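You operate a simulated robot arm through the tools that you are given. There is no shell and no other tool.

You are at the controls of a simulated two-armed robot. One attempt, no reset.

JOB
Add 5 ml of water to the vial from pocket A2 and cap it.
Fine: pocket A2 of the low white rack; use the filler, add nothing else; leave the dial on water, the vial in the slide at LOAD and the other vials alone.

Only the result counts: the job must be done as asked and must still hold three seconds after the hand-in. Knocking over, shifting, dropping, spilling or breaking anything else fails it. Lids that push on must go on centred and level and be pressed home; caps that screw on are set level and turned clockwise until they are tight.

ROBOT AND FRAMES
Two 7-joint arms with two-finger parallel grippers on one trunk that stands fixed in place. Base frame: the origin is at the foot of the trunk, x ahead of it, y to its left, z up. Units: cm, rad, N and s.
The left shoulder is at [5, 20.9, 119.6], the right one opposite. With the tool pointing down near the work surface each hand reaches from about 10 to 88 cm from the base axis, measured 20 degrees to its own side. Payload 4.4 kg a hand.
The tool frame of a hand sits at the grasp point between the pads (the TCP): z along the fingers, y along the line on which they close. The tips reach 2.3 cm beyond it. The gripper opens to 9.4 cm. The fingers are 3.8 cm wide and 1 cm thick; the gripper's body (5.4 by 9.6 cm) begins 3.9 cm behind the TCP.
Orientation is told as [roll, pitch, yaw] about the base's x, y, z axes, in that order, counted from this pose: with the fingers straight down and closing along the base's y, the tool's x points along the base's -x, its y along +y and its z along -z.

CONTROLS
- The arms move only by the tool step_arm. It takes "left_targets", "right_targets" or both (then of equal length, played together; a hand with none holds still); each is one flat list of numbers, 7 for each row, row after row: the shift along the tool's x, y, z in units of 150 mm (1.0 is 150 mm), then the turn, a rotation vector about the tool's x, y, z in units of 120 degrees (1.0 is 120 degrees), then the gripper command, from -1 (shut) to 1 (fully open), values between in proportion. In form: [tx, ty, tz, rx, ry, rz, jaw, tx, ty, tz, rx, ry, rz, jaw, ...]. A call has 1 to 20 rows; each row is the pose to reach, as a shift and turn from the pose commanded when the call began, along the tool's axes at that moment. A call with a number of a shift or a turn outside -1 to 1 is refused whole. Rows are played at 5 a second. More than 5 cm and 0.15 rad between two rows, or a gripper value outside its range, and nothing of the call is played. Where a pose cannot be reached the arm comes as near as it can. A force on the tool above 40 N (or 10 N above the force at the start of the call, whichever is more), or a blocked arm, ends the call early, and 0.2 s more pass. Each finger travels about 10.8 cm/s and halts on what it meets, pressing with about 29 N; the grip force reading is that of the motor and also rises with nothing between the fingers. The clock runs only during rows and for 0.2 s after the last one: add rows that repeat a pose to give the fingers time. It gives the time, the measured TCP pose, the force on the tool (base axes), the opening and the grip force at its end, in the units of the frame above (readings bear some noise), with the torque about the TCP (base axes, N m) and any sound that the robot's microphone picked up.
- Cameras (640 x 400 px; columns grow to the right, rows downward): "scene" is now at [14.29, 5.5, 138.48]; the picture's right is [0.58, -0.82, 0.00], its down [-0.33, -0.23, -0.91] and it looks along [0.75, 0.53, -0.41] (base axes); focal length 350 px, centre (320, 200). "left" rides on the left gripper at [8.6, -1.6, -7.5] in its tool frame; the picture's right is [0.18, 0.98, 0.00], its down [-0.58, 0.11, -0.81] and it looks along [-0.79, 0.15, 0.59] (tool axes); focal length 243 px, centre (320, 200). "right" rides on the right gripper at [8.6, 1.6, -7.5] in its tool frame; the picture's right is [-0.18, 0.98, 0.00], its down [-0.58, -0.11, -0.81] and it looks along [-0.79, -0.15, 0.59] (tool axes); focal length 243 px, centre (320, 200).
- capture(camera): a new picture of that camera. The clock stands still meanwhile.
- raise_lower(by): slides the trunk up (or, below 0, down) by that many cm; the arms and the scene camera ride with it, the base frame stays. It gives what a move gives, with no picture.
- head_to(pan, tilt): turns the head with the scene camera to pan (to the left, within 1.396 rad either way) and tilt (down, from -0.506 to 1.204), counted from straight ahead of the robot. It gives what a move gives.
- locate(camera, pixels): for up to 12 pixels [column, row] of the newest picture of that camera ("zoom" is the newest enlarged one), the place [x, y, z] in the base frame of the surface seen there, good to about 0.2 cm. The clock stands still meanwhile.
- close_up(camera, box): a new picture of the part [left, top, right, bottom] of that camera's present view, enlarged. The clock stands still meanwhile.
- sign_off(): hands the job in; it is judged then, once.

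Leave the grippers open and the arms clear of the work at the hand-in unless told otherwise.

The tools are called after "Call:" by a JSON object that holds its "op" and its "data". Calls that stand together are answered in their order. step_arm: Moves the arms, as the interface text tells. Its arguments: {"type":"object","properties":{"left_targets":{"type":"array"},"right_targets":{"type":"array"}},"required":[]} The other tools are called the same way: raise_lower (by) slides the trunk up or down; head_to (pan, tilt) turns the head that bears the scene camera; capture (camera) takes a picture; locate (camera, pixels) gives the place of the surface under pixels of a picture; close_up (camera, box) takes an enlarged picture of a part of a camera's view; sign_off () hands the job in.

At the start:

```text
time_s: 0.0
left_position: [42.84, 52.88, 119.41]
left_tcp_rot: [0.0, 0.0, -0.002]
left_ft_force: [0.5, 0.5, -0.1]
left_ft_torque: [0.03, -0.02, 0.04]
left_width: 9.41
left_finger_force: 0.0
right_position: [42.88, 5.68, 125.04]
right_tcp_rot: [0.0, -0.001, 0.001]
right_ft_force: [0.4, -0.1, 0.1]
right_ft_torque: [0.02, -0.01, 0.01]
right_width: 9.41
right_finger_force: 0.0
trunk travel left (down, up): [-27.5, 28.8]
head pan, tilt: [0.613, 0.419]
```

scene: 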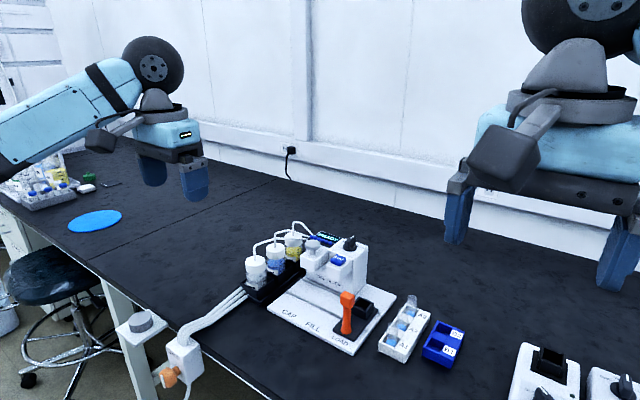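
right: 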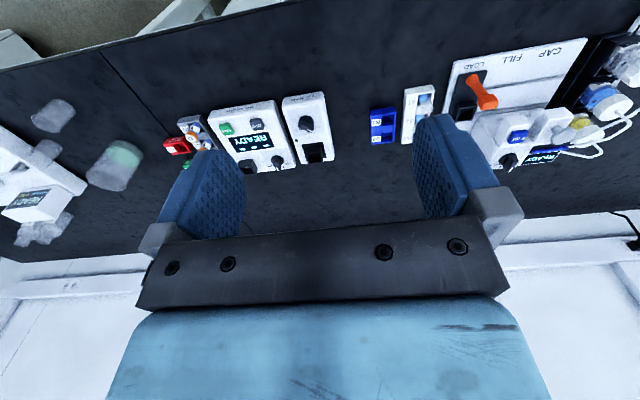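
left: 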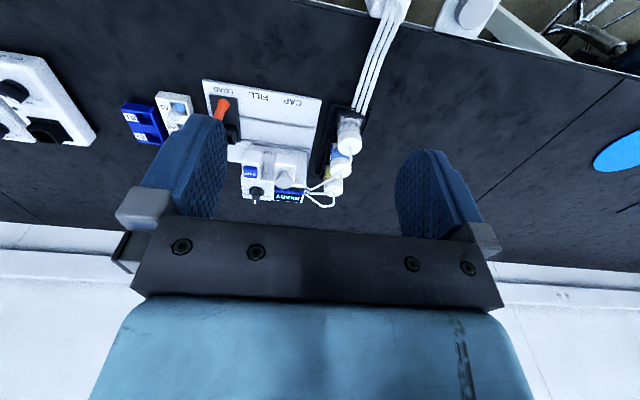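

I see the filler with a CAP/FILL/LOAD slide and an orange lever near (347,310), the white rack near (405,330) and a blue rack near (443,345). I'll take enlarged views of these first.

Call:
{"op": "close_up", "data": {"camera": "scene", "box": [230, 210, 390, 370]}}

Call:
{"op": "close_up", "data": {"camera": "scene", "box": [350, 270, 510, 380]}}

Call:
{"op": "close_up", "data": {"camera": "right", "box": [360, 30, 640, 190]}}

```text
2.50 times, centred on (310, 290) of scene
```

zoom: 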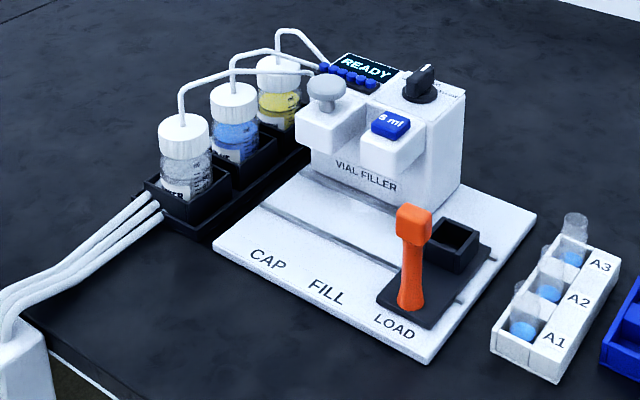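

```text
3.64 times, centred on (430, 325) of scene
```

zoom: 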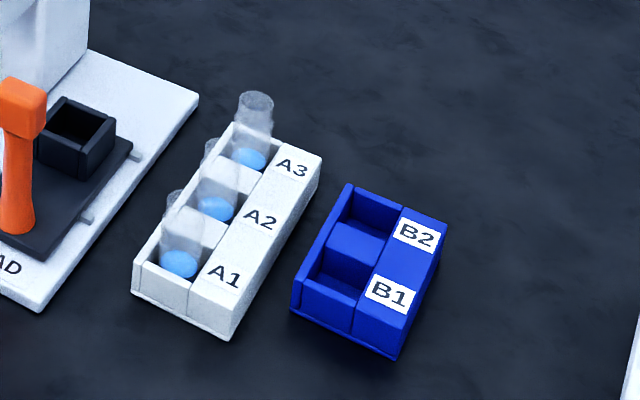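

```text
2.29 times, centred on (500, 110) of right
```

zoom: 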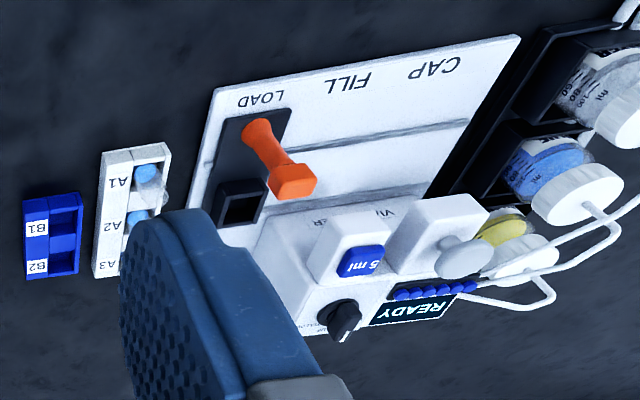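

Vials with blue contents stand in A1–A3. Next come the dial, the display and the heads of the filler in more detail, plus the label on each bottle.

Call:
{"op": "close_up", "data": {"camera": "scene", "box": [295, 225, 375, 275]}}

Call:
{"op": "close_up", "data": {"camera": "left", "box": [220, 110, 380, 210]}}

Call:
{"op": "close_up", "data": {"camera": "scene", "box": [240, 215, 320, 305]}}

Call:
{"op": "close_up", "data": {"camera": "scene", "box": [370, 290, 440, 365]}}

```text
8.00 times, centred on (335, 250) of scene
```

zoom: 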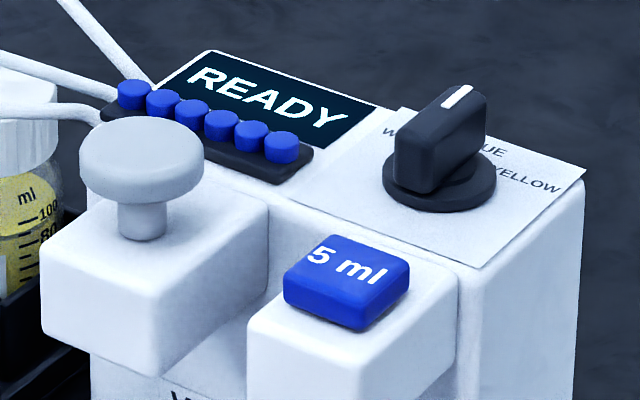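

```text
4.00 times, centred on (300, 160) of left
```

zoom: 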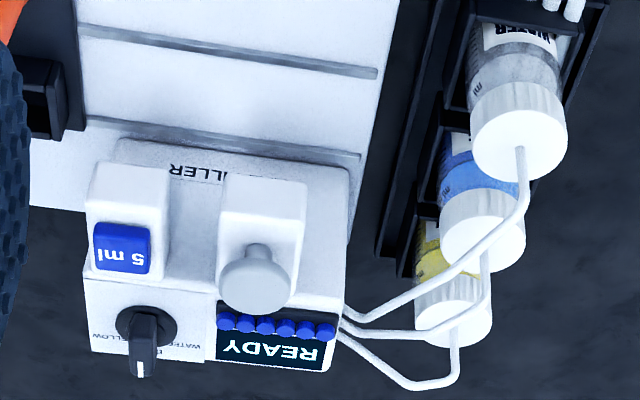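

```text
4.44 times, centred on (280, 260) of scene
```

zoom: 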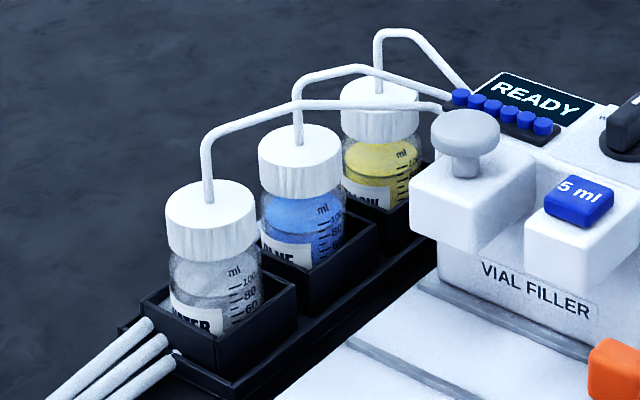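

```text
5.33 times, centred on (405, 328) of scene
```

zoom: 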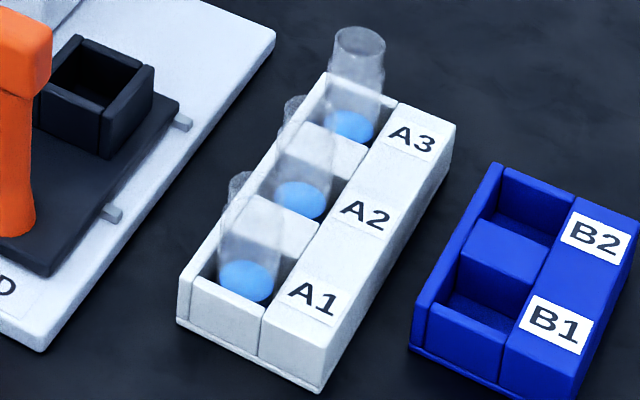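

The dial's white mark seems to point at BLUE, with WATER on the one side and YELLOW on the other, so I must turn it. I'll measure the main points of the filler, racks and bottles.

Call:
{"op": "capture", "data": {"camera": "scene"}}

Call:
{"op": "locate", "data": {"camera": "scene", "pixels": [[347, 296], [345, 330], [366, 306], [314, 243], [337, 260], [349, 243], [283, 317], [313, 328], [340, 341], [268, 310], [351, 354], [397, 292]]}}

Call:
{"op": "locate", "data": {"camera": "scene", "pixels": [[411, 298], [405, 314], [395, 340], [421, 317], [413, 331], [404, 345], [379, 351], [412, 303], [403, 310], [428, 310], [450, 350], [200, 345]]}}

```text
taken
```

scene: 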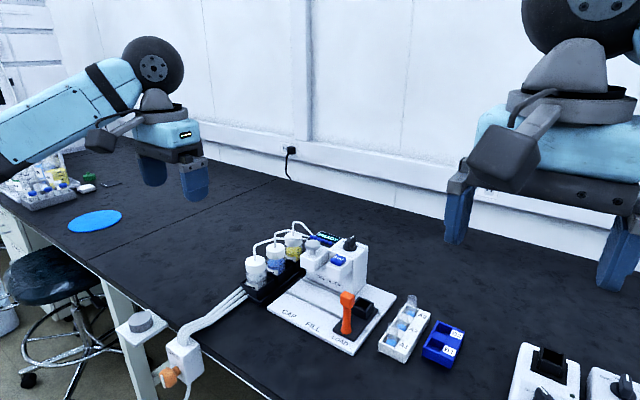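

```text
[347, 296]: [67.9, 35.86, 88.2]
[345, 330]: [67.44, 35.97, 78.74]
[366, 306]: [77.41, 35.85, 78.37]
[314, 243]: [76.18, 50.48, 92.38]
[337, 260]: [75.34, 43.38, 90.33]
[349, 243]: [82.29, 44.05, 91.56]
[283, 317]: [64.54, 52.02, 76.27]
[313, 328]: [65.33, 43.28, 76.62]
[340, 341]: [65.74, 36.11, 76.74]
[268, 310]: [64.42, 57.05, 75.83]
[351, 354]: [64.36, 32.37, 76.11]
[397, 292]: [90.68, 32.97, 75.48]
```

```text
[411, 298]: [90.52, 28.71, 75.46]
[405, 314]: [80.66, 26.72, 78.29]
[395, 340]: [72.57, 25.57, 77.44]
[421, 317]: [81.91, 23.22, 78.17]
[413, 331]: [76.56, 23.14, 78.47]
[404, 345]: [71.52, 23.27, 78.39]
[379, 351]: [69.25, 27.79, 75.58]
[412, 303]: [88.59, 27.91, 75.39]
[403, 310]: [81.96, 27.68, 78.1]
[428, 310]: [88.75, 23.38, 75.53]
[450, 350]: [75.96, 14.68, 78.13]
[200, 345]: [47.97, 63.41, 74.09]
```

Everything is squared to the base axes: the slide runs along y, with LOAD at y≈36, FILL at y≈43.4 and CAP at y≈50.5. The dial at (82,44) lies near the reach limit, so I'll lower the trunk 15 cm for a flatter reach and a closer view.

Call:
{"op": "raise_lower", "data": {"by": -15}}

Call:
{"op": "head_to", "data": {"pan": 0.5, "tilt": 0.45}}

Call:
{"op": "capture", "data": {"camera": "scene"}}

Call:
{"op": "capture", "data": {"camera": "left"}}

```text
time_s: 1.8
left_position: [42.76, 52.89, 104.45]
left_tcp_rot: [0.0, -0.002, 0.002]
left_ft_force: [-0.2, 0.0, 0.3]
left_ft_torque: [-0.01, -0.01, -0.03]
left_width: 9.4
left_finger_force: 0.1
right_position: [42.85, 5.78, 109.97]
right_tcp_rot: [0.0, 0.001, 0.0]
right_ft_force: [-0.7, -0.1, -0.5]
right_ft_torque: [-0.04, -0.01, -0.05]
right_width: 9.39
right_finger_force: 0.0
trunk travel left (down, up): [-12.5, 43.8]
head pan, tilt: [0.613, 0.419]
```

```text
time_s: 2.4
left_position: [42.87, 53.01, 104.44]
left_tcp_rot: [0.0, 0.0, 0.0]
left_ft_force: [0.7, 0.4, 0.0]
left_ft_torque: [0.02, 0.01, 0.01]
left_width: 9.4
left_finger_force: 0.0
right_position: [42.79, 5.74, 109.91]
right_tcp_rot: [0.0, 0.0, 0.0]
right_ft_force: [-0.3, 0.1, 0.5]
right_ft_torque: [-0.01, -0.04, 0.05]
right_width: 9.4
right_finger_force: 0.0
trunk travel left (down, up): [-12.5, 43.8]
head pan, tilt: [0.499, 0.45]
```

```text
taken
```

scene: 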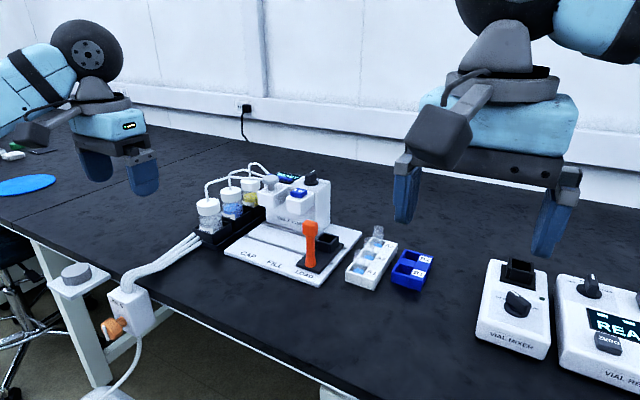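

```text
taken
```

left: 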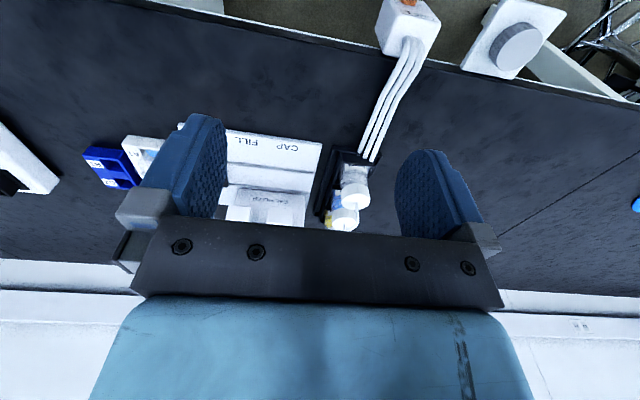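

I'll enlarge the filler and the rack from this lower viewpoint.

Call:
{"op": "close_up", "data": {"camera": "scene", "box": [220, 155, 348, 235]}}

Call:
{"op": "close_up", "data": {"camera": "scene", "box": [284, 205, 412, 300]}}

```text
5.00 times, centred on (284, 195) of scene
```

zoom: 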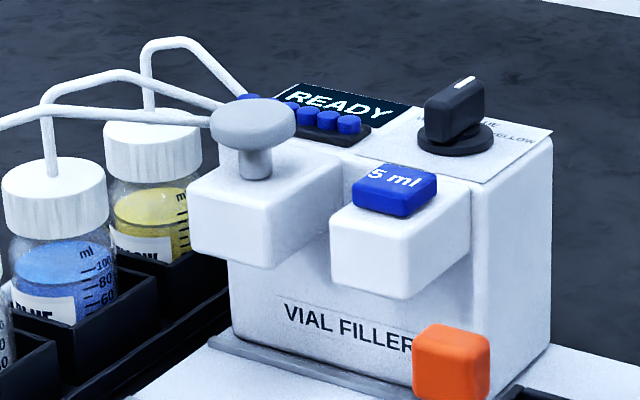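

```text
4.21 times, centred on (348, 252) of scene
```

zoom: 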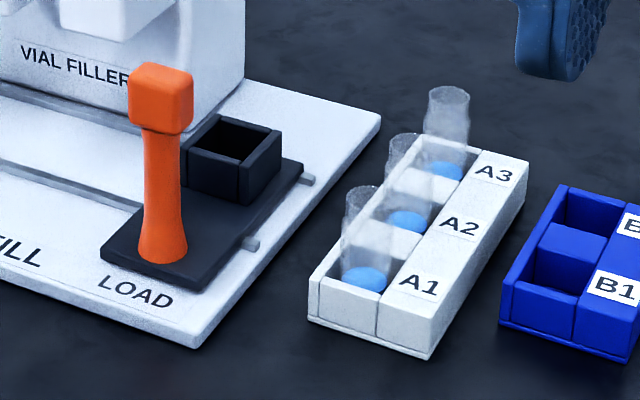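

I'll locate points on the vials, the slide pocket and the lever in the second enlargement.

Call:
{"op": "locate", "data": {"camera": "zoom", "pixels": [[404, 140], [415, 140], [405, 170], [408, 218], [448, 95], [448, 115], [362, 190], [362, 220], [390, 193], [365, 237], [430, 135], [350, 290]]}}

Call:
{"op": "locate", "data": {"camera": "zoom", "pixels": [[215, 117], [280, 135], [238, 166], [188, 150], [234, 137], [215, 185], [160, 75], [160, 115], [160, 180], [165, 245], [109, 251], [193, 286]]}}

Call:
{"op": "locate", "data": {"camera": "zoom", "pixels": [[470, 222], [425, 262], [410, 240], [322, 285], [378, 322], [480, 160], [425, 345], [415, 160], [300, 170], [230, 70], [375, 115], [200, 340]]}}

```text
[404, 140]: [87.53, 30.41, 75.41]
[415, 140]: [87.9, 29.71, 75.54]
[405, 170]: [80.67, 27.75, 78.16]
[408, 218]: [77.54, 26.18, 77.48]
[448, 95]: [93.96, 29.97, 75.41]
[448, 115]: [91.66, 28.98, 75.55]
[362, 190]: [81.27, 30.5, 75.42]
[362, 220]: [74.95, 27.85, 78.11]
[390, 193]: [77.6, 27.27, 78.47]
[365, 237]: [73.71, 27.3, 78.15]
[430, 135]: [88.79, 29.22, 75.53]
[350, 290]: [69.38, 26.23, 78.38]
```

```text
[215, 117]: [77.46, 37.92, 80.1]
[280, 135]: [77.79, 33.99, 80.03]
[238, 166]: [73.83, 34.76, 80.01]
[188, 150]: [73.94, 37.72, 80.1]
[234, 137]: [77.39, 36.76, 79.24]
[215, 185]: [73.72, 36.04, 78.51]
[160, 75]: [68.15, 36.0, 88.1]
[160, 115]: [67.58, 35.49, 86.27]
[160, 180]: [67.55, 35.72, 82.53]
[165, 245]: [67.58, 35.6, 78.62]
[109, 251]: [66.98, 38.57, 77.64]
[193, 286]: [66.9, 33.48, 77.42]
```

```text
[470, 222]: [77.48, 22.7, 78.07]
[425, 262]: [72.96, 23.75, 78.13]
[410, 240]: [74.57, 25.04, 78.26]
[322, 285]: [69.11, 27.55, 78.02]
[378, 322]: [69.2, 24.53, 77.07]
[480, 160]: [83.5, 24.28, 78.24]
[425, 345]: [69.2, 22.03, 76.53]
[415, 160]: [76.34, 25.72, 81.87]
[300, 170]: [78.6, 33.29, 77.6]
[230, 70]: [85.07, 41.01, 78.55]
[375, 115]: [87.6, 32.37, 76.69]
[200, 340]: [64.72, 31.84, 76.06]
```

The slide pocket is centred near (75.7, 35.9) with its top at z≈80.1. The vials' rims stand at about z≈82. I'll bring the left hand (open) toward the area, high up, so I can look with its camera.

Call:
{"op": "step_arm", "data": {"left_targets": [-0.19, -0.19, 0.02, 0, 0, 0, 1, -0.38, -0.38, 0.04, 0, 0, 0, 1, -0.57, -0.57, 0.06, 0, 0, 0, 1, -0.76, -0.76, 0.08, 0, 0, 0, 1, -0.95, -0.95, 0.1, 0, 0, 0, 1]}}

Call:
{"op": "capture", "data": {"camera": "left"}}

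```text
time_s: 3.6
left_position: [57.01, 38.7, 102.81]
left_tcp_rot: [0.002, -0.001, 0.0]
left_ft_force: [0.7, 0.2, -0.4]
left_ft_torque: [0.0, 0.0, 0.01]
left_width: 9.42
left_finger_force: 0.1
right_position: [42.91, 5.52, 109.95]
right_tcp_rot: [0.001, 0.0, 0.0]
right_ft_force: [1.0, 0.5, -0.2]
right_ft_torque: [0.02, 0.02, 0.02]
right_width: 9.42
right_finger_force: 0.1
trunk travel left (down, up): [-12.5, 43.8]
head pan, tilt: [0.499, 0.45]
```

```text
taken
```

left: 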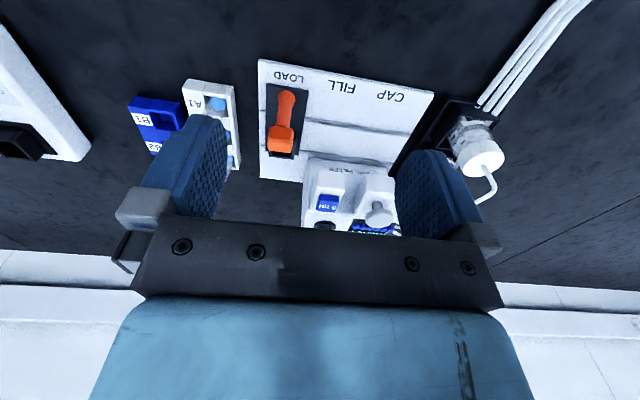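

The hand arrived at (57,38.7,102.8). I'll go on toward (65,27,97) to see the rack between the fingers.

Call:
{"op": "step_arm", "data": {"left_targets": [-0.13, -0.195, 0.1, 0, 0, 0, 1, -0.26, -0.39, 0.2, 0, 0, 0, 1, -0.4, -0.585, 0.3, 0, 0, 0, 1, -0.53, -0.78, 0.39, 0, 0, 0, 1]}}

Call:
{"op": "capture", "data": {"camera": "left"}}

Call:
{"op": "capture", "data": {"camera": "scene"}}

```text
time_s: 4.6
left_position: [64.95, 27.19, 97.17]
left_tcp_rot: [-0.001, 0.001, 0.0]
left_ft_force: [0.1, -0.4, -0.4]
left_ft_torque: [0.02, 0.0, 0.01]
left_width: 9.4
left_finger_force: 0.1
right_position: [42.97, 5.71, 110.02]
right_tcp_rot: [0.001, -0.001, 0.0]
right_ft_force: [0.5, 1.0, -0.5]
right_ft_torque: [-0.01, 0.01, -0.02]
right_width: 9.42
right_finger_force: 0.1
trunk travel left (down, up): [-12.5, 43.8]
head pan, tilt: [0.499, 0.45]
```

```text
taken
```

left: 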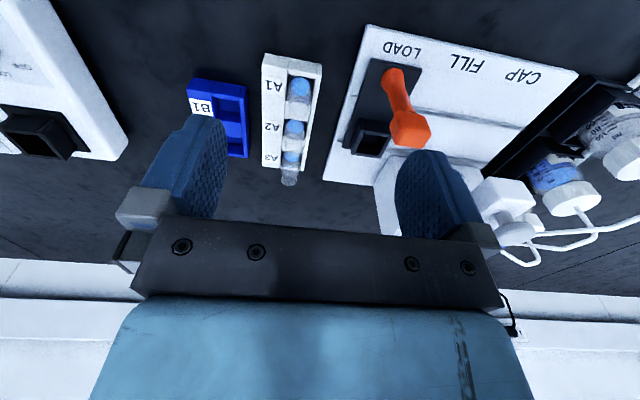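

```text
taken
```

scene: 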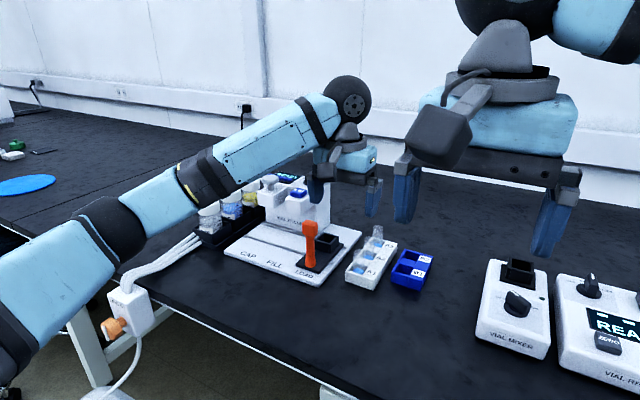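

The left forearm passes in front of and over the bottles in the scene view. I want its heights, and close views of the rack in the wrist camera.

Call:
{"op": "locate", "data": {"camera": "scene", "pixels": [[110, 245], [150, 235], [190, 200], [215, 185], [260, 155], [300, 130], [345, 105], [350, 160], [60, 290], [208, 215], [250, 188], [20, 270]]}}

Call:
{"op": "close_up", "data": {"camera": "left", "box": [240, 40, 440, 190]}}

```text
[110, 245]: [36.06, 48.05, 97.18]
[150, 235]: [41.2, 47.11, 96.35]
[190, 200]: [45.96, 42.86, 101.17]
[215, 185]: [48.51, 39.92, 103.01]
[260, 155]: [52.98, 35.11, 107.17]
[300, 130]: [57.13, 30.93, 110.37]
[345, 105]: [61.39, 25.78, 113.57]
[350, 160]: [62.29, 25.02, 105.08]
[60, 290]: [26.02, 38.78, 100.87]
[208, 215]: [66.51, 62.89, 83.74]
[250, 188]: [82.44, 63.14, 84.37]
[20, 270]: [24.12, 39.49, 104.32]
```

```text
2.67 times, centred on (340, 115) of left
```

zoom: 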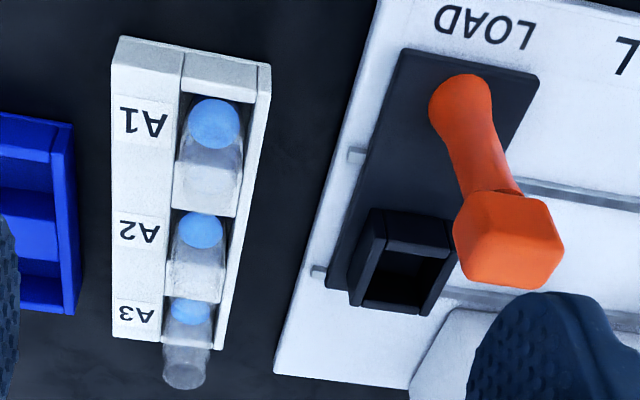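

The elbow is clear of everything at z≈96–97. I'll locate the blue contents and the rims of the vials, and the slide pocket, from this view.

Call:
{"op": "locate", "data": {"camera": "zoom", "pixels": [[213, 122], [202, 231], [190, 310], [195, 290], [193, 270], [184, 375], [210, 185], [170, 240], [232, 235], [245, 160], [140, 230], [200, 50]]}}

Call:
{"op": "locate", "data": {"camera": "zoom", "pixels": [[373, 213], [455, 225], [350, 303], [425, 313], [400, 220], [400, 280], [510, 235], [465, 105], [400, 60], [330, 285], [315, 270], [355, 155]]}}

```text
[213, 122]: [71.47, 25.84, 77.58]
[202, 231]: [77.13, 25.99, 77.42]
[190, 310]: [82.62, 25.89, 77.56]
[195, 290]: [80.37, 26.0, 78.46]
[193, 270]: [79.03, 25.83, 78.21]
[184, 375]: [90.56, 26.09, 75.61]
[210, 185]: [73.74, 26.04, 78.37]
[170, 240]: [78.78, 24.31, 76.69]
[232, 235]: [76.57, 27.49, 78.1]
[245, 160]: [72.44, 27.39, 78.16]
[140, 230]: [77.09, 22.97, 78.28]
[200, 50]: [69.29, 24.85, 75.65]
```

```text
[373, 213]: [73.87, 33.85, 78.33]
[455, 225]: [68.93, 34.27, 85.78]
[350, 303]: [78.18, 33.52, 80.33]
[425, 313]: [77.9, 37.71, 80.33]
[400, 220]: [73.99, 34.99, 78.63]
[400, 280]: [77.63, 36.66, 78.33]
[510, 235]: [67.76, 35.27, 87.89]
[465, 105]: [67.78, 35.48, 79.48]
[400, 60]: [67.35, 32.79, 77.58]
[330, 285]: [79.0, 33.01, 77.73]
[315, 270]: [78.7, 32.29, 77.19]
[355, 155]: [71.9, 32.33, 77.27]
```

The vials stand at A1 (71.4,25.9), A2 (77.0,25.95) and A3 (82.5,25.9), with rims at z≈82.4. Before picking, I'll look at the dial, moving the left hand up and to y≈42 with height kept above the filler.

Call:
{"op": "step_arm", "data": {"left_targets": [0.0, 0.1, -0.2, 0, 0, 0, 1, 0.0, 0.35, -0.35, 0, 0, 0, 1, -0.05, 0.65, -0.45, 0, 0, 0, 1, -0.1, 0.97, -0.45, 0, 0, 0, 1, -0.1, 0.97, -0.45, 0, 0, 0, 1]}}

Call:
{"op": "capture", "data": {"camera": "left"}}

```text
time_s: 5.8
left_position: [66.53, 41.4, 103.91]
left_tcp_rot: [0.001, 0.0, 0.001]
left_ft_force: [0.1, 0.9, 0.0]
left_ft_torque: [0.02, 0.01, 0.0]
left_width: 9.39
left_finger_force: 0.0
right_position: [42.94, 5.72, 109.99]
right_tcp_rot: [0.0, -0.001, 0.0]
right_ft_force: [-0.6, 0.4, -1.3]
right_ft_torque: [-0.01, 0.0, 0.0]
right_width: 9.39
right_finger_force: 0.1
trunk travel left (down, up): [-12.5, 43.8]
head pan, tilt: [0.499, 0.45]
```

```text
taken
```

left: 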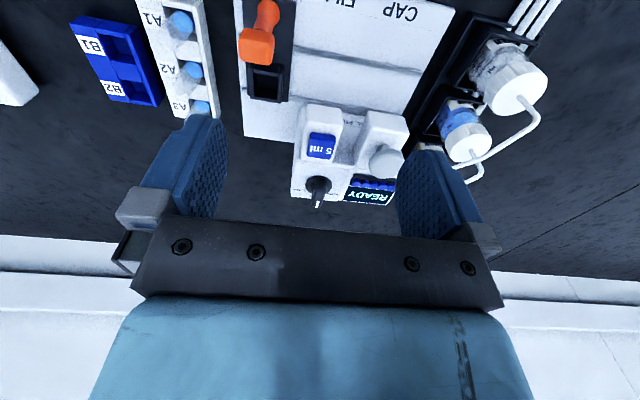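

The dial shows at (318,190) in the wrist view; I'll enlarge and measure it.

Call:
{"op": "close_up", "data": {"camera": "left", "box": [280, 110, 420, 215]}}

Call:
{"op": "locate", "data": {"camera": "zoom", "pixels": [[175, 340], [178, 380], [175, 315], [150, 330], [200, 330], [75, 330], [250, 350], [90, 300], [190, 165], [190, 120], [420, 210], [350, 170]]}}

```text
3.81 times, centred on (350, 162) of left
```

zoom: 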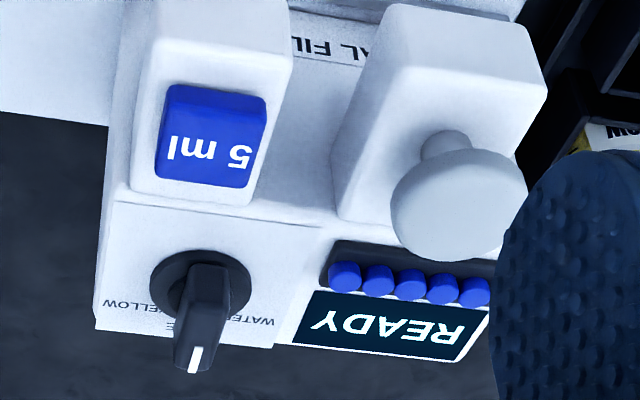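

```text
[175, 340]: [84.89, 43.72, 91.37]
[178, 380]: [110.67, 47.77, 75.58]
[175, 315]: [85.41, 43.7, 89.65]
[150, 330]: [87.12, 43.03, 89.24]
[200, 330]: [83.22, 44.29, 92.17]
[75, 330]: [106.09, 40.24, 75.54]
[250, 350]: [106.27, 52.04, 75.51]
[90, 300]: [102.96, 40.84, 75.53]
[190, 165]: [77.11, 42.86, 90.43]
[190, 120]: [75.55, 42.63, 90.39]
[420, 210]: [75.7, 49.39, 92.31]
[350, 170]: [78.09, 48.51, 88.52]
```

Viewed rightway up, WATER is on the +y side, BLUE in the middle (+x) and YELLOW on the -y side. The mark points to BLUE, so the dial must turn counter-clockwise seen from above. I'll measure the dial and its labels, then enlarge further.

Call:
{"op": "locate", "data": {"camera": "zoom", "pixels": [[210, 270], [200, 262], [160, 280], [245, 290], [195, 350], [200, 300], [252, 322], [125, 305], [200, 240], [280, 335], [110, 303], [270, 300]]}}

Call:
{"op": "close_up", "data": {"camera": "left", "box": [285, 165, 357, 210]}}

Call:
{"op": "close_up", "data": {"camera": "scene", "box": [270, 155, 350, 205]}}

```text
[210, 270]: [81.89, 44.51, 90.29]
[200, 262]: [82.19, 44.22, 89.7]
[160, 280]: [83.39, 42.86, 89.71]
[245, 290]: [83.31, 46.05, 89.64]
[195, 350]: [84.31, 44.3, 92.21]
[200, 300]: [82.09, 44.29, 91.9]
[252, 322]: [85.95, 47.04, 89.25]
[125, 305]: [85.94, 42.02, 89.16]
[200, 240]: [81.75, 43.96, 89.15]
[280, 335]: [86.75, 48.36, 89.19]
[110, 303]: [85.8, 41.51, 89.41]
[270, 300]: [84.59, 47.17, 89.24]
```

```text
8.89 times, centred on (321, 188) of left
```

zoom: 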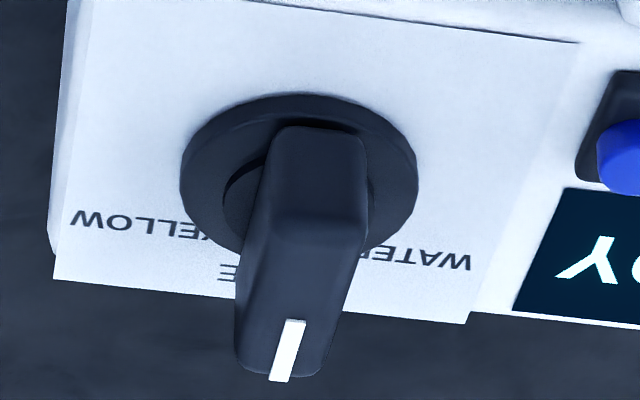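

```text
8.00 times, centred on (310, 180) of scene
```

zoom: 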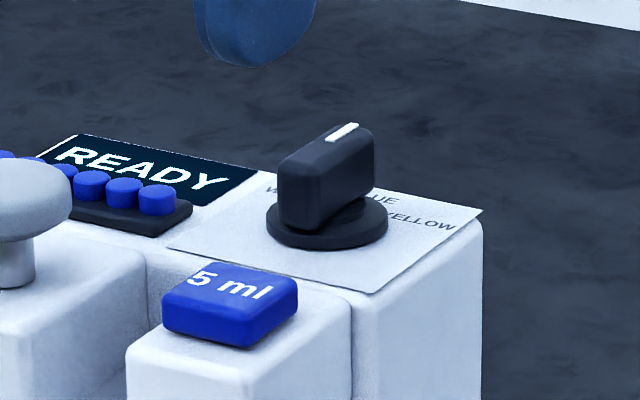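

The dial centre is at about (83.4,44.4), with its fin lying along x between z 89.9 and 92.2. The WATER label is 45° counter-clockwise from BLUE. I'll check where the nearby blue caps are before reaching in.

Call:
{"op": "locate", "data": {"camera": "zoom", "pixels": [[157, 190], [157, 205], [190, 215], [125, 185], [340, 130], [285, 160], [312, 205], [372, 140], [385, 230], [270, 225], [230, 280], [480, 215]]}}

```text
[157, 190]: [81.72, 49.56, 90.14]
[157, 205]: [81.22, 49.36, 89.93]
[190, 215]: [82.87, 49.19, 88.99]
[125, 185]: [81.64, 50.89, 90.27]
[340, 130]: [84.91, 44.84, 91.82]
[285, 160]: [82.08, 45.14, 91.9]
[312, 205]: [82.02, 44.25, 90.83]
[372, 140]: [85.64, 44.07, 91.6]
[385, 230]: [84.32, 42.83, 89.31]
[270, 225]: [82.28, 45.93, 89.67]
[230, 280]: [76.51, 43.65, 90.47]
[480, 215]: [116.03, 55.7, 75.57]
```

The caps begin at y≈49 with tops at z≈90.3, so the jaw can reach the fin if partly closed. I'm moving the left hand forward at safe height with the jaw at about 4 cm.

Call:
{"op": "step_arm", "data": {"left_targets": [-0.25, 0.05, 0, 0, 0, 0, -0.15, -0.5, 0.1, 0, 0, 0, 0, -0.15, -0.75, 0.15, 0, 0, 0, 0, -0.15, -0.98, 0.203, 0.0, 0, 0, 0, -0.15, -0.98, 0.203, 0.0, 0, 0, 0, -0.15]}}

Call:
{"op": "capture", "data": {"camera": "left"}}

Call:
{"op": "capture", "data": {"camera": "scene"}}

```text
time_s: 7.0
left_position: [81.03, 44.77, 104.02]
left_tcp_rot: [0.0, -0.001, -0.001]
left_ft_force: [-0.2, 0.1, 0.1]
left_ft_torque: [-0.01, -0.01, -0.01]
left_width: 3.97
left_finger_force: 0.1
right_position: [42.81, 5.75, 110.01]
right_tcp_rot: [0.001, 0.0, -0.001]
right_ft_force: [0.6, 0.3, 0.4]
right_ft_torque: [0.03, -0.01, 0.01]
right_width: 9.39
right_finger_force: 0.0
trunk travel left (down, up): [-12.5, 43.8]
head pan, tilt: [0.499, 0.45]
```

```text
taken
```

left: 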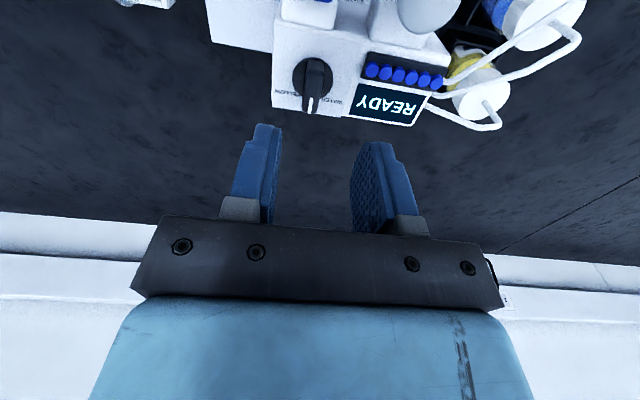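

```text
taken
```

scene: 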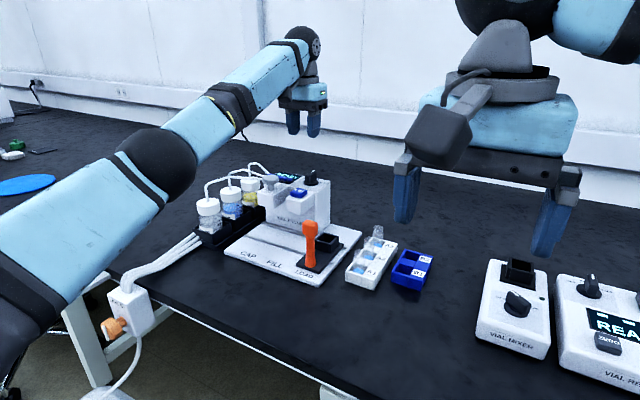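

The hand is reachable there. I'll measure the dial once more from this closer view.

Call:
{"op": "close_up", "data": {"camera": "left", "box": [264, 35, 392, 125]}}

Call:
{"op": "locate", "data": {"camera": "left", "pixels": [[313, 65], [312, 90], [311, 105], [304, 95], [320, 95], [295, 75], [331, 75], [312, 62], [318, 108], [305, 108], [313, 98], [340, 95]]}}

```text
4.44 times, centred on (328, 80) of left
```

zoom: 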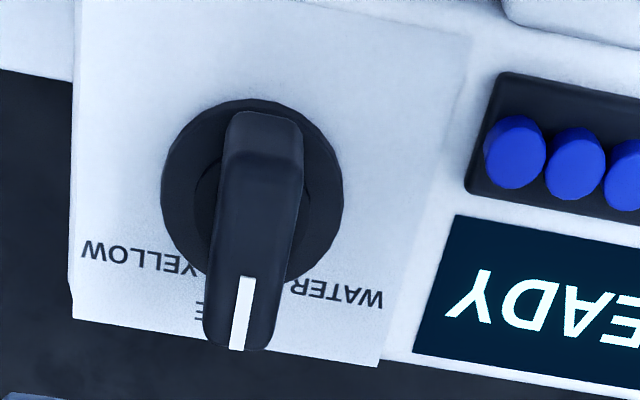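

```text
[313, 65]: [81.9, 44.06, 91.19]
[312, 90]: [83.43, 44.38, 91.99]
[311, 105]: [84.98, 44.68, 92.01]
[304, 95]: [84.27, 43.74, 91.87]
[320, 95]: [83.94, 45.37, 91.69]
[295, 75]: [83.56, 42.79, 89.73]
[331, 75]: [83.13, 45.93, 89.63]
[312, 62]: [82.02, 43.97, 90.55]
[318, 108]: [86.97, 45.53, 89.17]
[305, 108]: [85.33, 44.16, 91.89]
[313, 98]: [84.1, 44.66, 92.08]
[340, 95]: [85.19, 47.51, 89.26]
```

The fin centre is at about (83.6,44.5). I'll line up above it and go down to just over the fin, then look.

Call:
{"op": "step_arm", "data": {"left_targets": [-0.1667, -0.018, 0, 0, 0, 0, -0.15, -0.1667, -0.018, 0.25, 0, 0, 0, -0.15, -0.1667, -0.018, 0.5, 0, 0, 0, -0.15, -0.1667, -0.018, 0.56, 0, 0, 0, -0.15, -0.1667, -0.018, 0.56, 0, 0, 0, -0.15]}}

Call:
{"op": "capture", "data": {"camera": "left"}}

Call:
{"op": "close_up", "data": {"camera": "scene", "box": [254, 125, 366, 205]}}

```text
time_s: 8.2
left_position: [83.8, 44.3, 95.6]
left_tcp_rot: [0.0, -0.001, 0.001]
left_ft_force: [-0.2, 0.3, -0.9]
left_ft_torque: [0.02, -0.01, -0.02]
left_width: 4.0
left_finger_force: 0.2
right_position: [42.89, 5.67, 110.0]
right_tcp_rot: [0.002, 0.0, 0.0]
right_ft_force: [-0.5, 0.1, 0.1]
right_ft_torque: [0.01, -0.01, 0.03]
right_width: 9.4
right_finger_force: 0.1
trunk travel left (down, up): [-12.5, 43.8]
head pan, tilt: [0.499, 0.45]
```

```text
taken
```

left: 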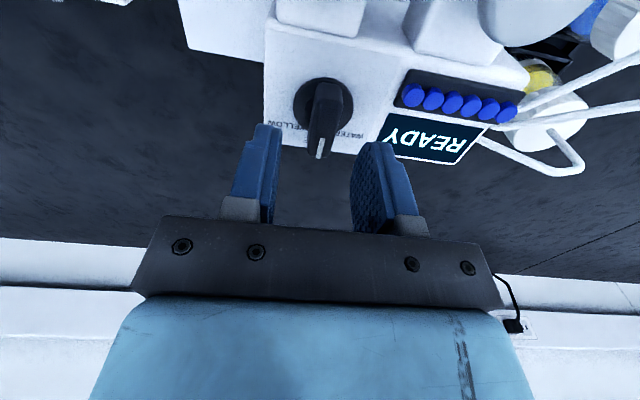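

```text
5.00 times, centred on (310, 165) of scene
```

zoom: 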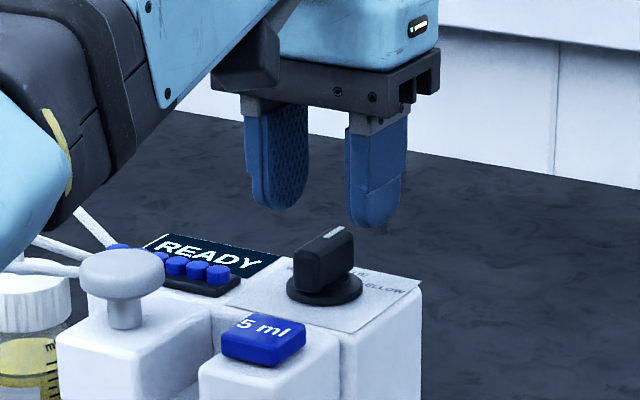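

The fingers straddle the fin with tips about 1 cm above it. I'm going down 3.0 cm and closing on it.

Call:
{"op": "step_arm", "data": {"left_targets": [0, 0.005, 0.1, 0, 0, 0, -0.15, 0, 0.01, 0.2, 0, 0, 0, -0.15, 0, 0.01, 0.2, 0, 0, 0, -0.5, 0, 0.01, 0.2, 0, 0, 0, -1, 0, 0.01, 0.2, 0, 0, 0, -1, 0, 0.01, 0.2, 0, 0, 0, -1]}}

Call:
{"op": "close_up", "data": {"camera": "scene", "box": [254, 125, 366, 205]}}

Call:
{"op": "close_up", "data": {"camera": "left", "box": [220, 80, 420, 205]}}

```text
time_s: 9.6
left_position: [83.5, 44.64, 92.39]
left_tcp_rot: [0.0, 0.0, 0.001]
left_ft_force: [-3.6, -1.0, -3.6]
left_ft_torque: [0.07, -0.47, 0.0]
left_width: 1.5
left_finger_force: 45.3
right_position: [42.91, 5.61, 109.94]
right_tcp_rot: [-0.002, -0.001, -0.002]
right_ft_force: [0.3, -0.8, 0.2]
right_ft_torque: [0.03, 0.02, -0.02]
right_width: 9.41
right_finger_force: 0.1
trunk travel left (down, up): [-12.5, 43.8]
head pan, tilt: [0.499, 0.45]
```

```text
5.00 times, centred on (310, 165) of scene
```

zoom: 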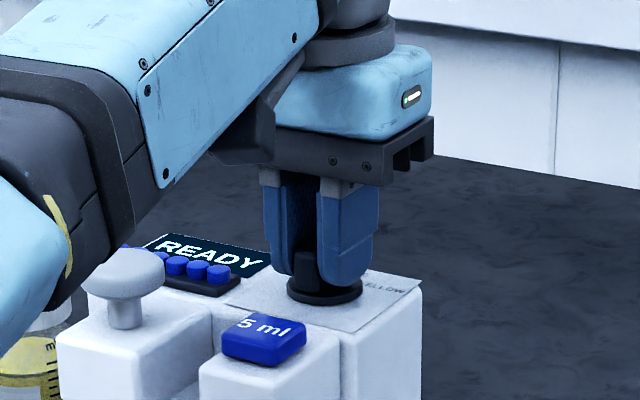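

```text
3.20 times, centred on (320, 142) of left
```

zoom: 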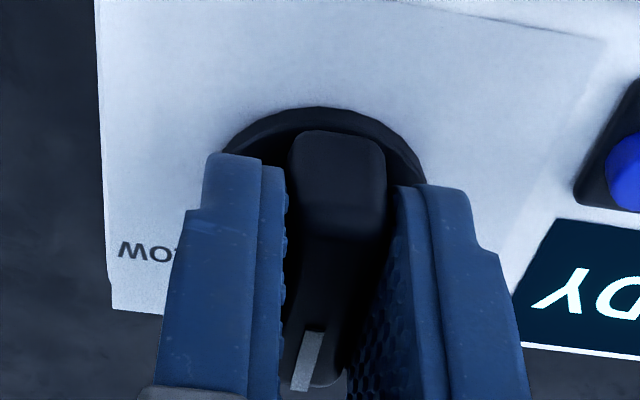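

It's gripped at 1.5 cm. Now I turn the fin 45° counter-clockwise as seen from above (minus about tool z) in small steps.

Call:
{"op": "step_arm", "data": {"left_targets": [0, 0, 0, 0, 0, -0.05, -1, 0, 0, 0, 0, 0, -0.1, -1, 0, 0, 0, 0, 0, -0.15, -1, 0, 0, 0, 0, 0, -0.2, -1, 0, 0, 0, 0, 0, -0.25, -1, 0, 0, 0, 0, 0, -0.3, -1, 0, 0, 0, 0, 0, -0.34, -1, 0, 0, 0, 0, 0, -0.375, -1, 0, 0, 0, 0, 0, -0.375, -1]}}

Call:
{"op": "capture", "data": {"camera": "left"}}

Call:
{"op": "close_up", "data": {"camera": "scene", "box": [254, 125, 366, 205]}}

```text
time_s: 11.6
left_position: [83.77, 44.38, 92.22]
left_tcp_rot: [0.002, 0.001, 0.786]
left_ft_force: [-23.6, -15.0, -15.7]
left_ft_torque: [-1.03, 0.86, 0.02]
left_width: 1.5
left_finger_force: 45.9
right_position: [42.92, 5.54, 110.0]
right_tcp_rot: [-0.001, -0.001, 0.001]
right_ft_force: [-0.3, -0.1, -0.1]
right_ft_torque: [0.02, -0.01, 0.03]
right_width: 9.41
right_finger_force: 0.1
trunk travel left (down, up): [-12.5, 43.8]
head pan, tilt: [0.499, 0.45]
```

```text
taken
```

left: 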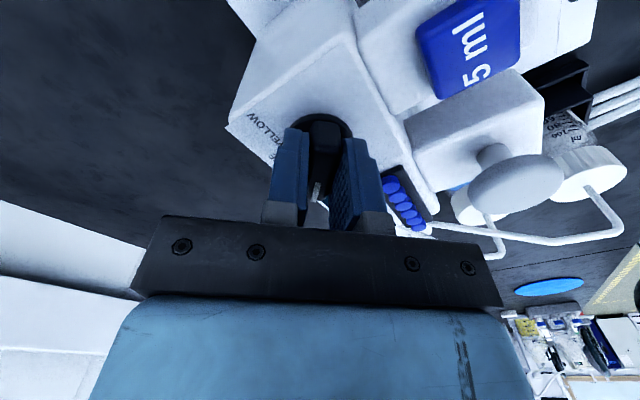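

```text
5.00 times, centred on (310, 165) of scene
```

zoom: 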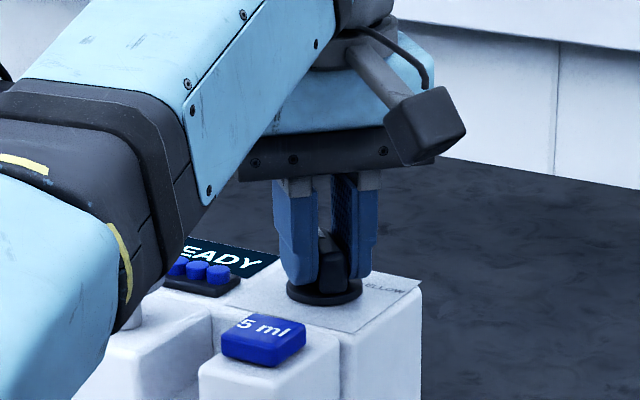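

The dial turned to 45°, but I read about 28 N side force. Before letting go I'll check the forearm's clearance from the press knob.

Call:
{"op": "locate", "data": {"camera": "zoom", "pixels": [[130, 290], [120, 320], [60, 200], [160, 200], [200, 190], [40, 300], [80, 380], [250, 175], [200, 270], [150, 310], [280, 70], [430, 130]]}}

Call:
{"op": "capture", "data": {"camera": "scene"}}

```text
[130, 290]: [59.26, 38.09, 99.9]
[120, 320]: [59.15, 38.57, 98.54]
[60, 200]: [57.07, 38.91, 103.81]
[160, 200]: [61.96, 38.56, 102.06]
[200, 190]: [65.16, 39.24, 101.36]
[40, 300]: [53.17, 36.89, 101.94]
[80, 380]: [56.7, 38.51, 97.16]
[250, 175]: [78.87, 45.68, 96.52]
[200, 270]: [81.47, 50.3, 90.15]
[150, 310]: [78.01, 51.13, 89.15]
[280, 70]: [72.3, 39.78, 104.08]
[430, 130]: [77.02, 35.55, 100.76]
```

```text
taken
```

scene: 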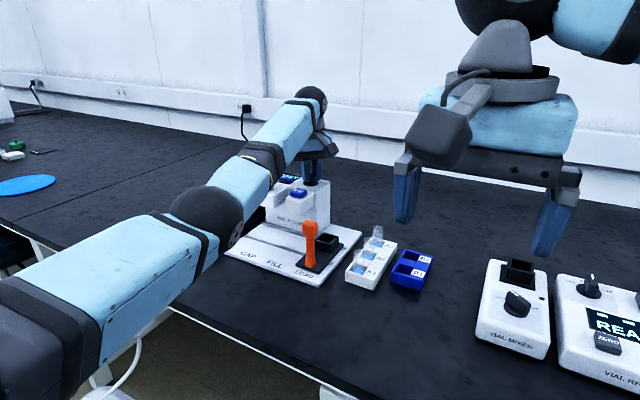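

The arm is clear (z above 96), so the force comes from the off-centre grip. I'll open a little and lift straight up.

Call:
{"op": "step_arm", "data": {"left_targets": [0, 0, 0, 0, 0, 0, -0.7, 0, 0, 0, 0, 0, 0, -0.4, 0, 0, 0, 0, 0, 0, -0.4, 0, 0, -0.1, 0, 0, 0, -0.4, 0, 0, -0.3, 0, 0, 0, -0.4, 0, 0, -0.5, 0, 0, 0, -0.4]}}

Call:
{"op": "close_up", "data": {"camera": "scene", "box": [254, 125, 366, 205]}}

Call:
{"op": "capture", "data": {"camera": "left"}}

```text
time_s: 13.0
left_position: [83.83, 44.59, 100.1]
left_tcp_rot: [0.0, -0.002, 0.786]
left_ft_force: [-0.9, 0.1, 0.2]
left_ft_torque: [0.01, 0.0, -0.04]
left_width: 2.82
left_finger_force: 0.1
right_position: [42.78, 5.66, 109.97]
right_tcp_rot: [0.001, -0.002, 0.0]
right_ft_force: [0.8, -1.1, 0.9]
right_ft_torque: [-0.01, -0.01, 0.0]
right_width: 9.39
right_finger_force: 0.1
trunk travel left (down, up): [-12.5, 43.8]
head pan, tilt: [0.499, 0.45]
```

```text
5.00 times, centred on (310, 165) of scene
```

zoom: 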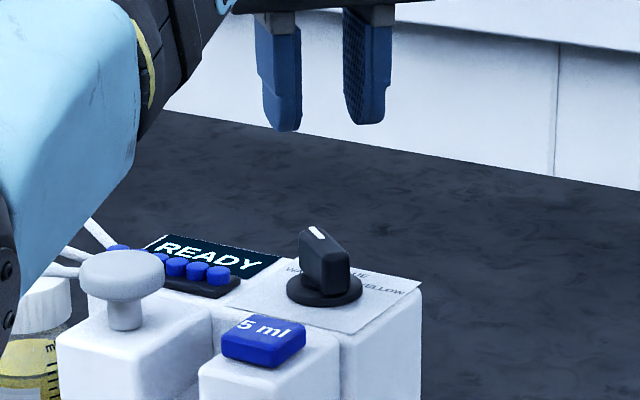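

```text
taken
```

left: 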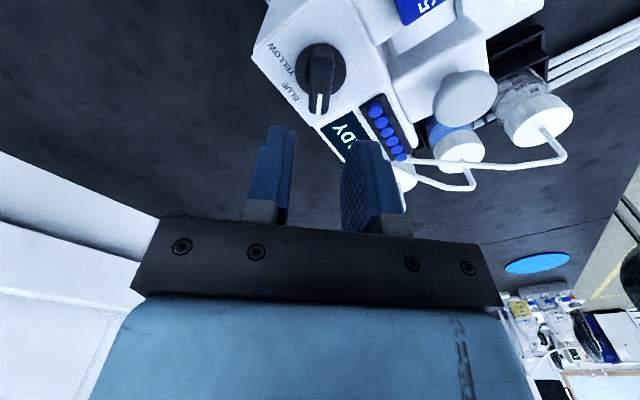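

The dial now seems to point at WATER; I'll check with an enlargement.

Call:
{"op": "close_up", "data": {"camera": "left", "box": [250, 20, 410, 130]}}

Call:
{"op": "locate", "data": {"camera": "left", "pixels": [[322, 60], [319, 100], [320, 85], [300, 70], [345, 72], [295, 95], [277, 65]]}}

```text
3.64 times, centred on (330, 75) of left
```

zoom: 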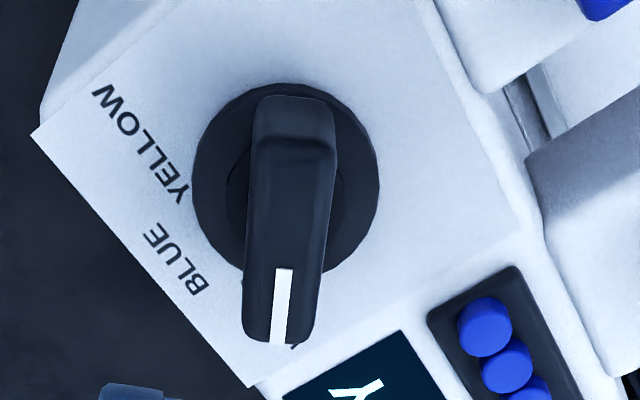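

```text
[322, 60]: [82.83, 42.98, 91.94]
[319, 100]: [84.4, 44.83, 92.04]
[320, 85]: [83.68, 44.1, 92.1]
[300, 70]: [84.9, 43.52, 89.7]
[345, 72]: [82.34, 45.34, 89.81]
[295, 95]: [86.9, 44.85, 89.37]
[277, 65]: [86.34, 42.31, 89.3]
```

The mark is at about 45–50°, right on WATER with BLUE uncovered. Now I turn the hand to a yaw of 90° in place, so that the fingers close along x and the camera housing hangs on the -y side, away from the lever.

Call:
{"op": "step_arm", "data": {"left_targets": [0, 0, 0, 0, 0, -0.05, -0.15, 0, 0, 0, 0, 0, -0.1, -0.15, 0, 0, 0, 0, 0, -0.15, -0.15, 0, 0, 0, 0, 0, -0.2, -0.15, 0, 0, 0, 0, 0, -0.25, -0.15, 0, 0, 0, 0, 0, -0.3, -0.15, 0, 0, 0, 0, 0, -0.34, -0.15, 0, 0, 0, 0, 0, -0.375, -0.15]}}

Call:
{"op": "capture", "data": {"camera": "scene"}}

```text
time_s: 14.8
left_position: [83.64, 44.59, 99.86]
left_tcp_rot: [-0.001, -0.001, 1.571]
left_ft_force: [0.7, -0.2, -0.1]
left_ft_torque: [-0.01, 0.0, 0.0]
left_width: 4.0
left_finger_force: 0.0
right_position: [43.0, 5.69, 110.01]
right_tcp_rot: [-0.001, 0.001, 0.0]
right_ft_force: [-0.1, -0.2, 0.3]
right_ft_torque: [0.01, -0.03, 0.0]
right_width: 9.4
right_finger_force: 0.1
trunk travel left (down, up): [-12.5, 43.8]
head pan, tilt: [0.499, 0.45]
```

```text
taken
```

scene: 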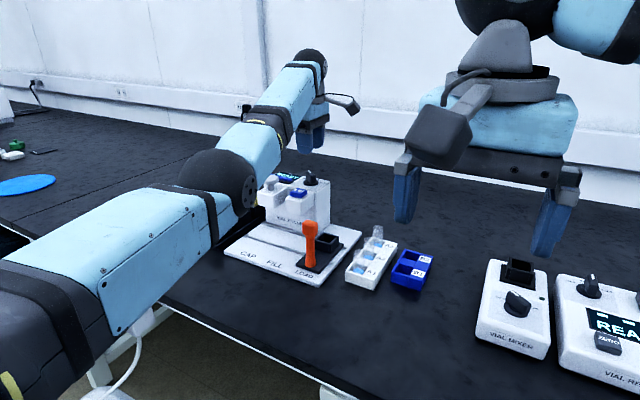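

With a low hand, the forearm could come near the lever, so I'll raise the trunk 12 cm (all rides up together) to get a higher elbow.

Call:
{"op": "raise_lower", "data": {"by": 12}}

Call:
{"op": "step_arm", "data": {"left_targets": [0.2, 0.1, 0.2, 0, 0, 0, -0.15, 0.4, 0.2, 0.4, 0, 0, 0, -0.15, 0.6, 0.3, 0.6, 0, 0, 0, -0.15, 0.8, 0.4, 0.8, 0, 0, 0, -0.15, 0.95, 0.44, 0.95, 0, 0, 0, -0.15, 0.95, 0.44, 0.95, 0, 0, 0, -0.15]}}

Call:
{"op": "capture", "data": {"camera": "scene"}}

Call:
{"op": "capture", "data": {"camera": "left"}}

```text
time_s: 16.3
left_position: [83.71, 44.51, 111.81]
left_tcp_rot: [0.0, 0.001, 1.571]
left_ft_force: [-1.1, -0.3, 0.4]
left_ft_torque: [0.03, 0.03, -0.02]
left_width: 4.01
left_finger_force: 0.1
right_position: [42.86, 5.72, 121.95]
right_tcp_rot: [0.0, 0.0, 0.001]
right_ft_force: [-0.1, 0.0, -0.3]
right_ft_torque: [0.01, -0.01, -0.02]
right_width: 9.4
right_finger_force: 0.0
trunk travel left (down, up): [-24.5, 31.8]
head pan, tilt: [0.499, 0.45]
```

```text
time_s: 17.7
left_position: [76.95, 30.25, 97.65]
left_tcp_rot: [0.002, 0.0, 1.57]
left_ft_force: [0.0, 0.7, 0.3]
left_ft_torque: [0.02, 0.02, 0.01]
left_width: 3.98
left_finger_force: 0.1
right_position: [42.83, 5.71, 121.92]
right_tcp_rot: [-0.001, -0.003, -0.001]
right_ft_force: [0.0, 0.4, 0.4]
right_ft_torque: [-0.02, 0.0, 0.02]
right_width: 9.39
right_finger_force: 0.0
trunk travel left (down, up): [-24.5, 31.8]
head pan, tilt: [0.499, 0.45]
```

```text
taken
```

scene: 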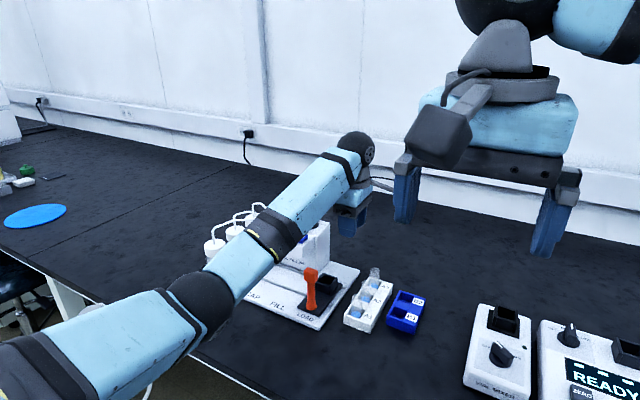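

```text
taken
```

left: 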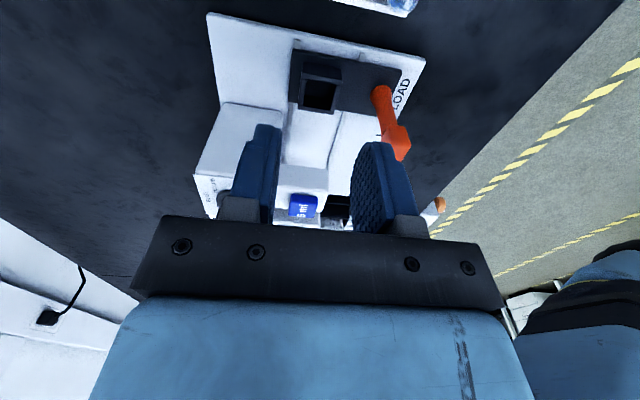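

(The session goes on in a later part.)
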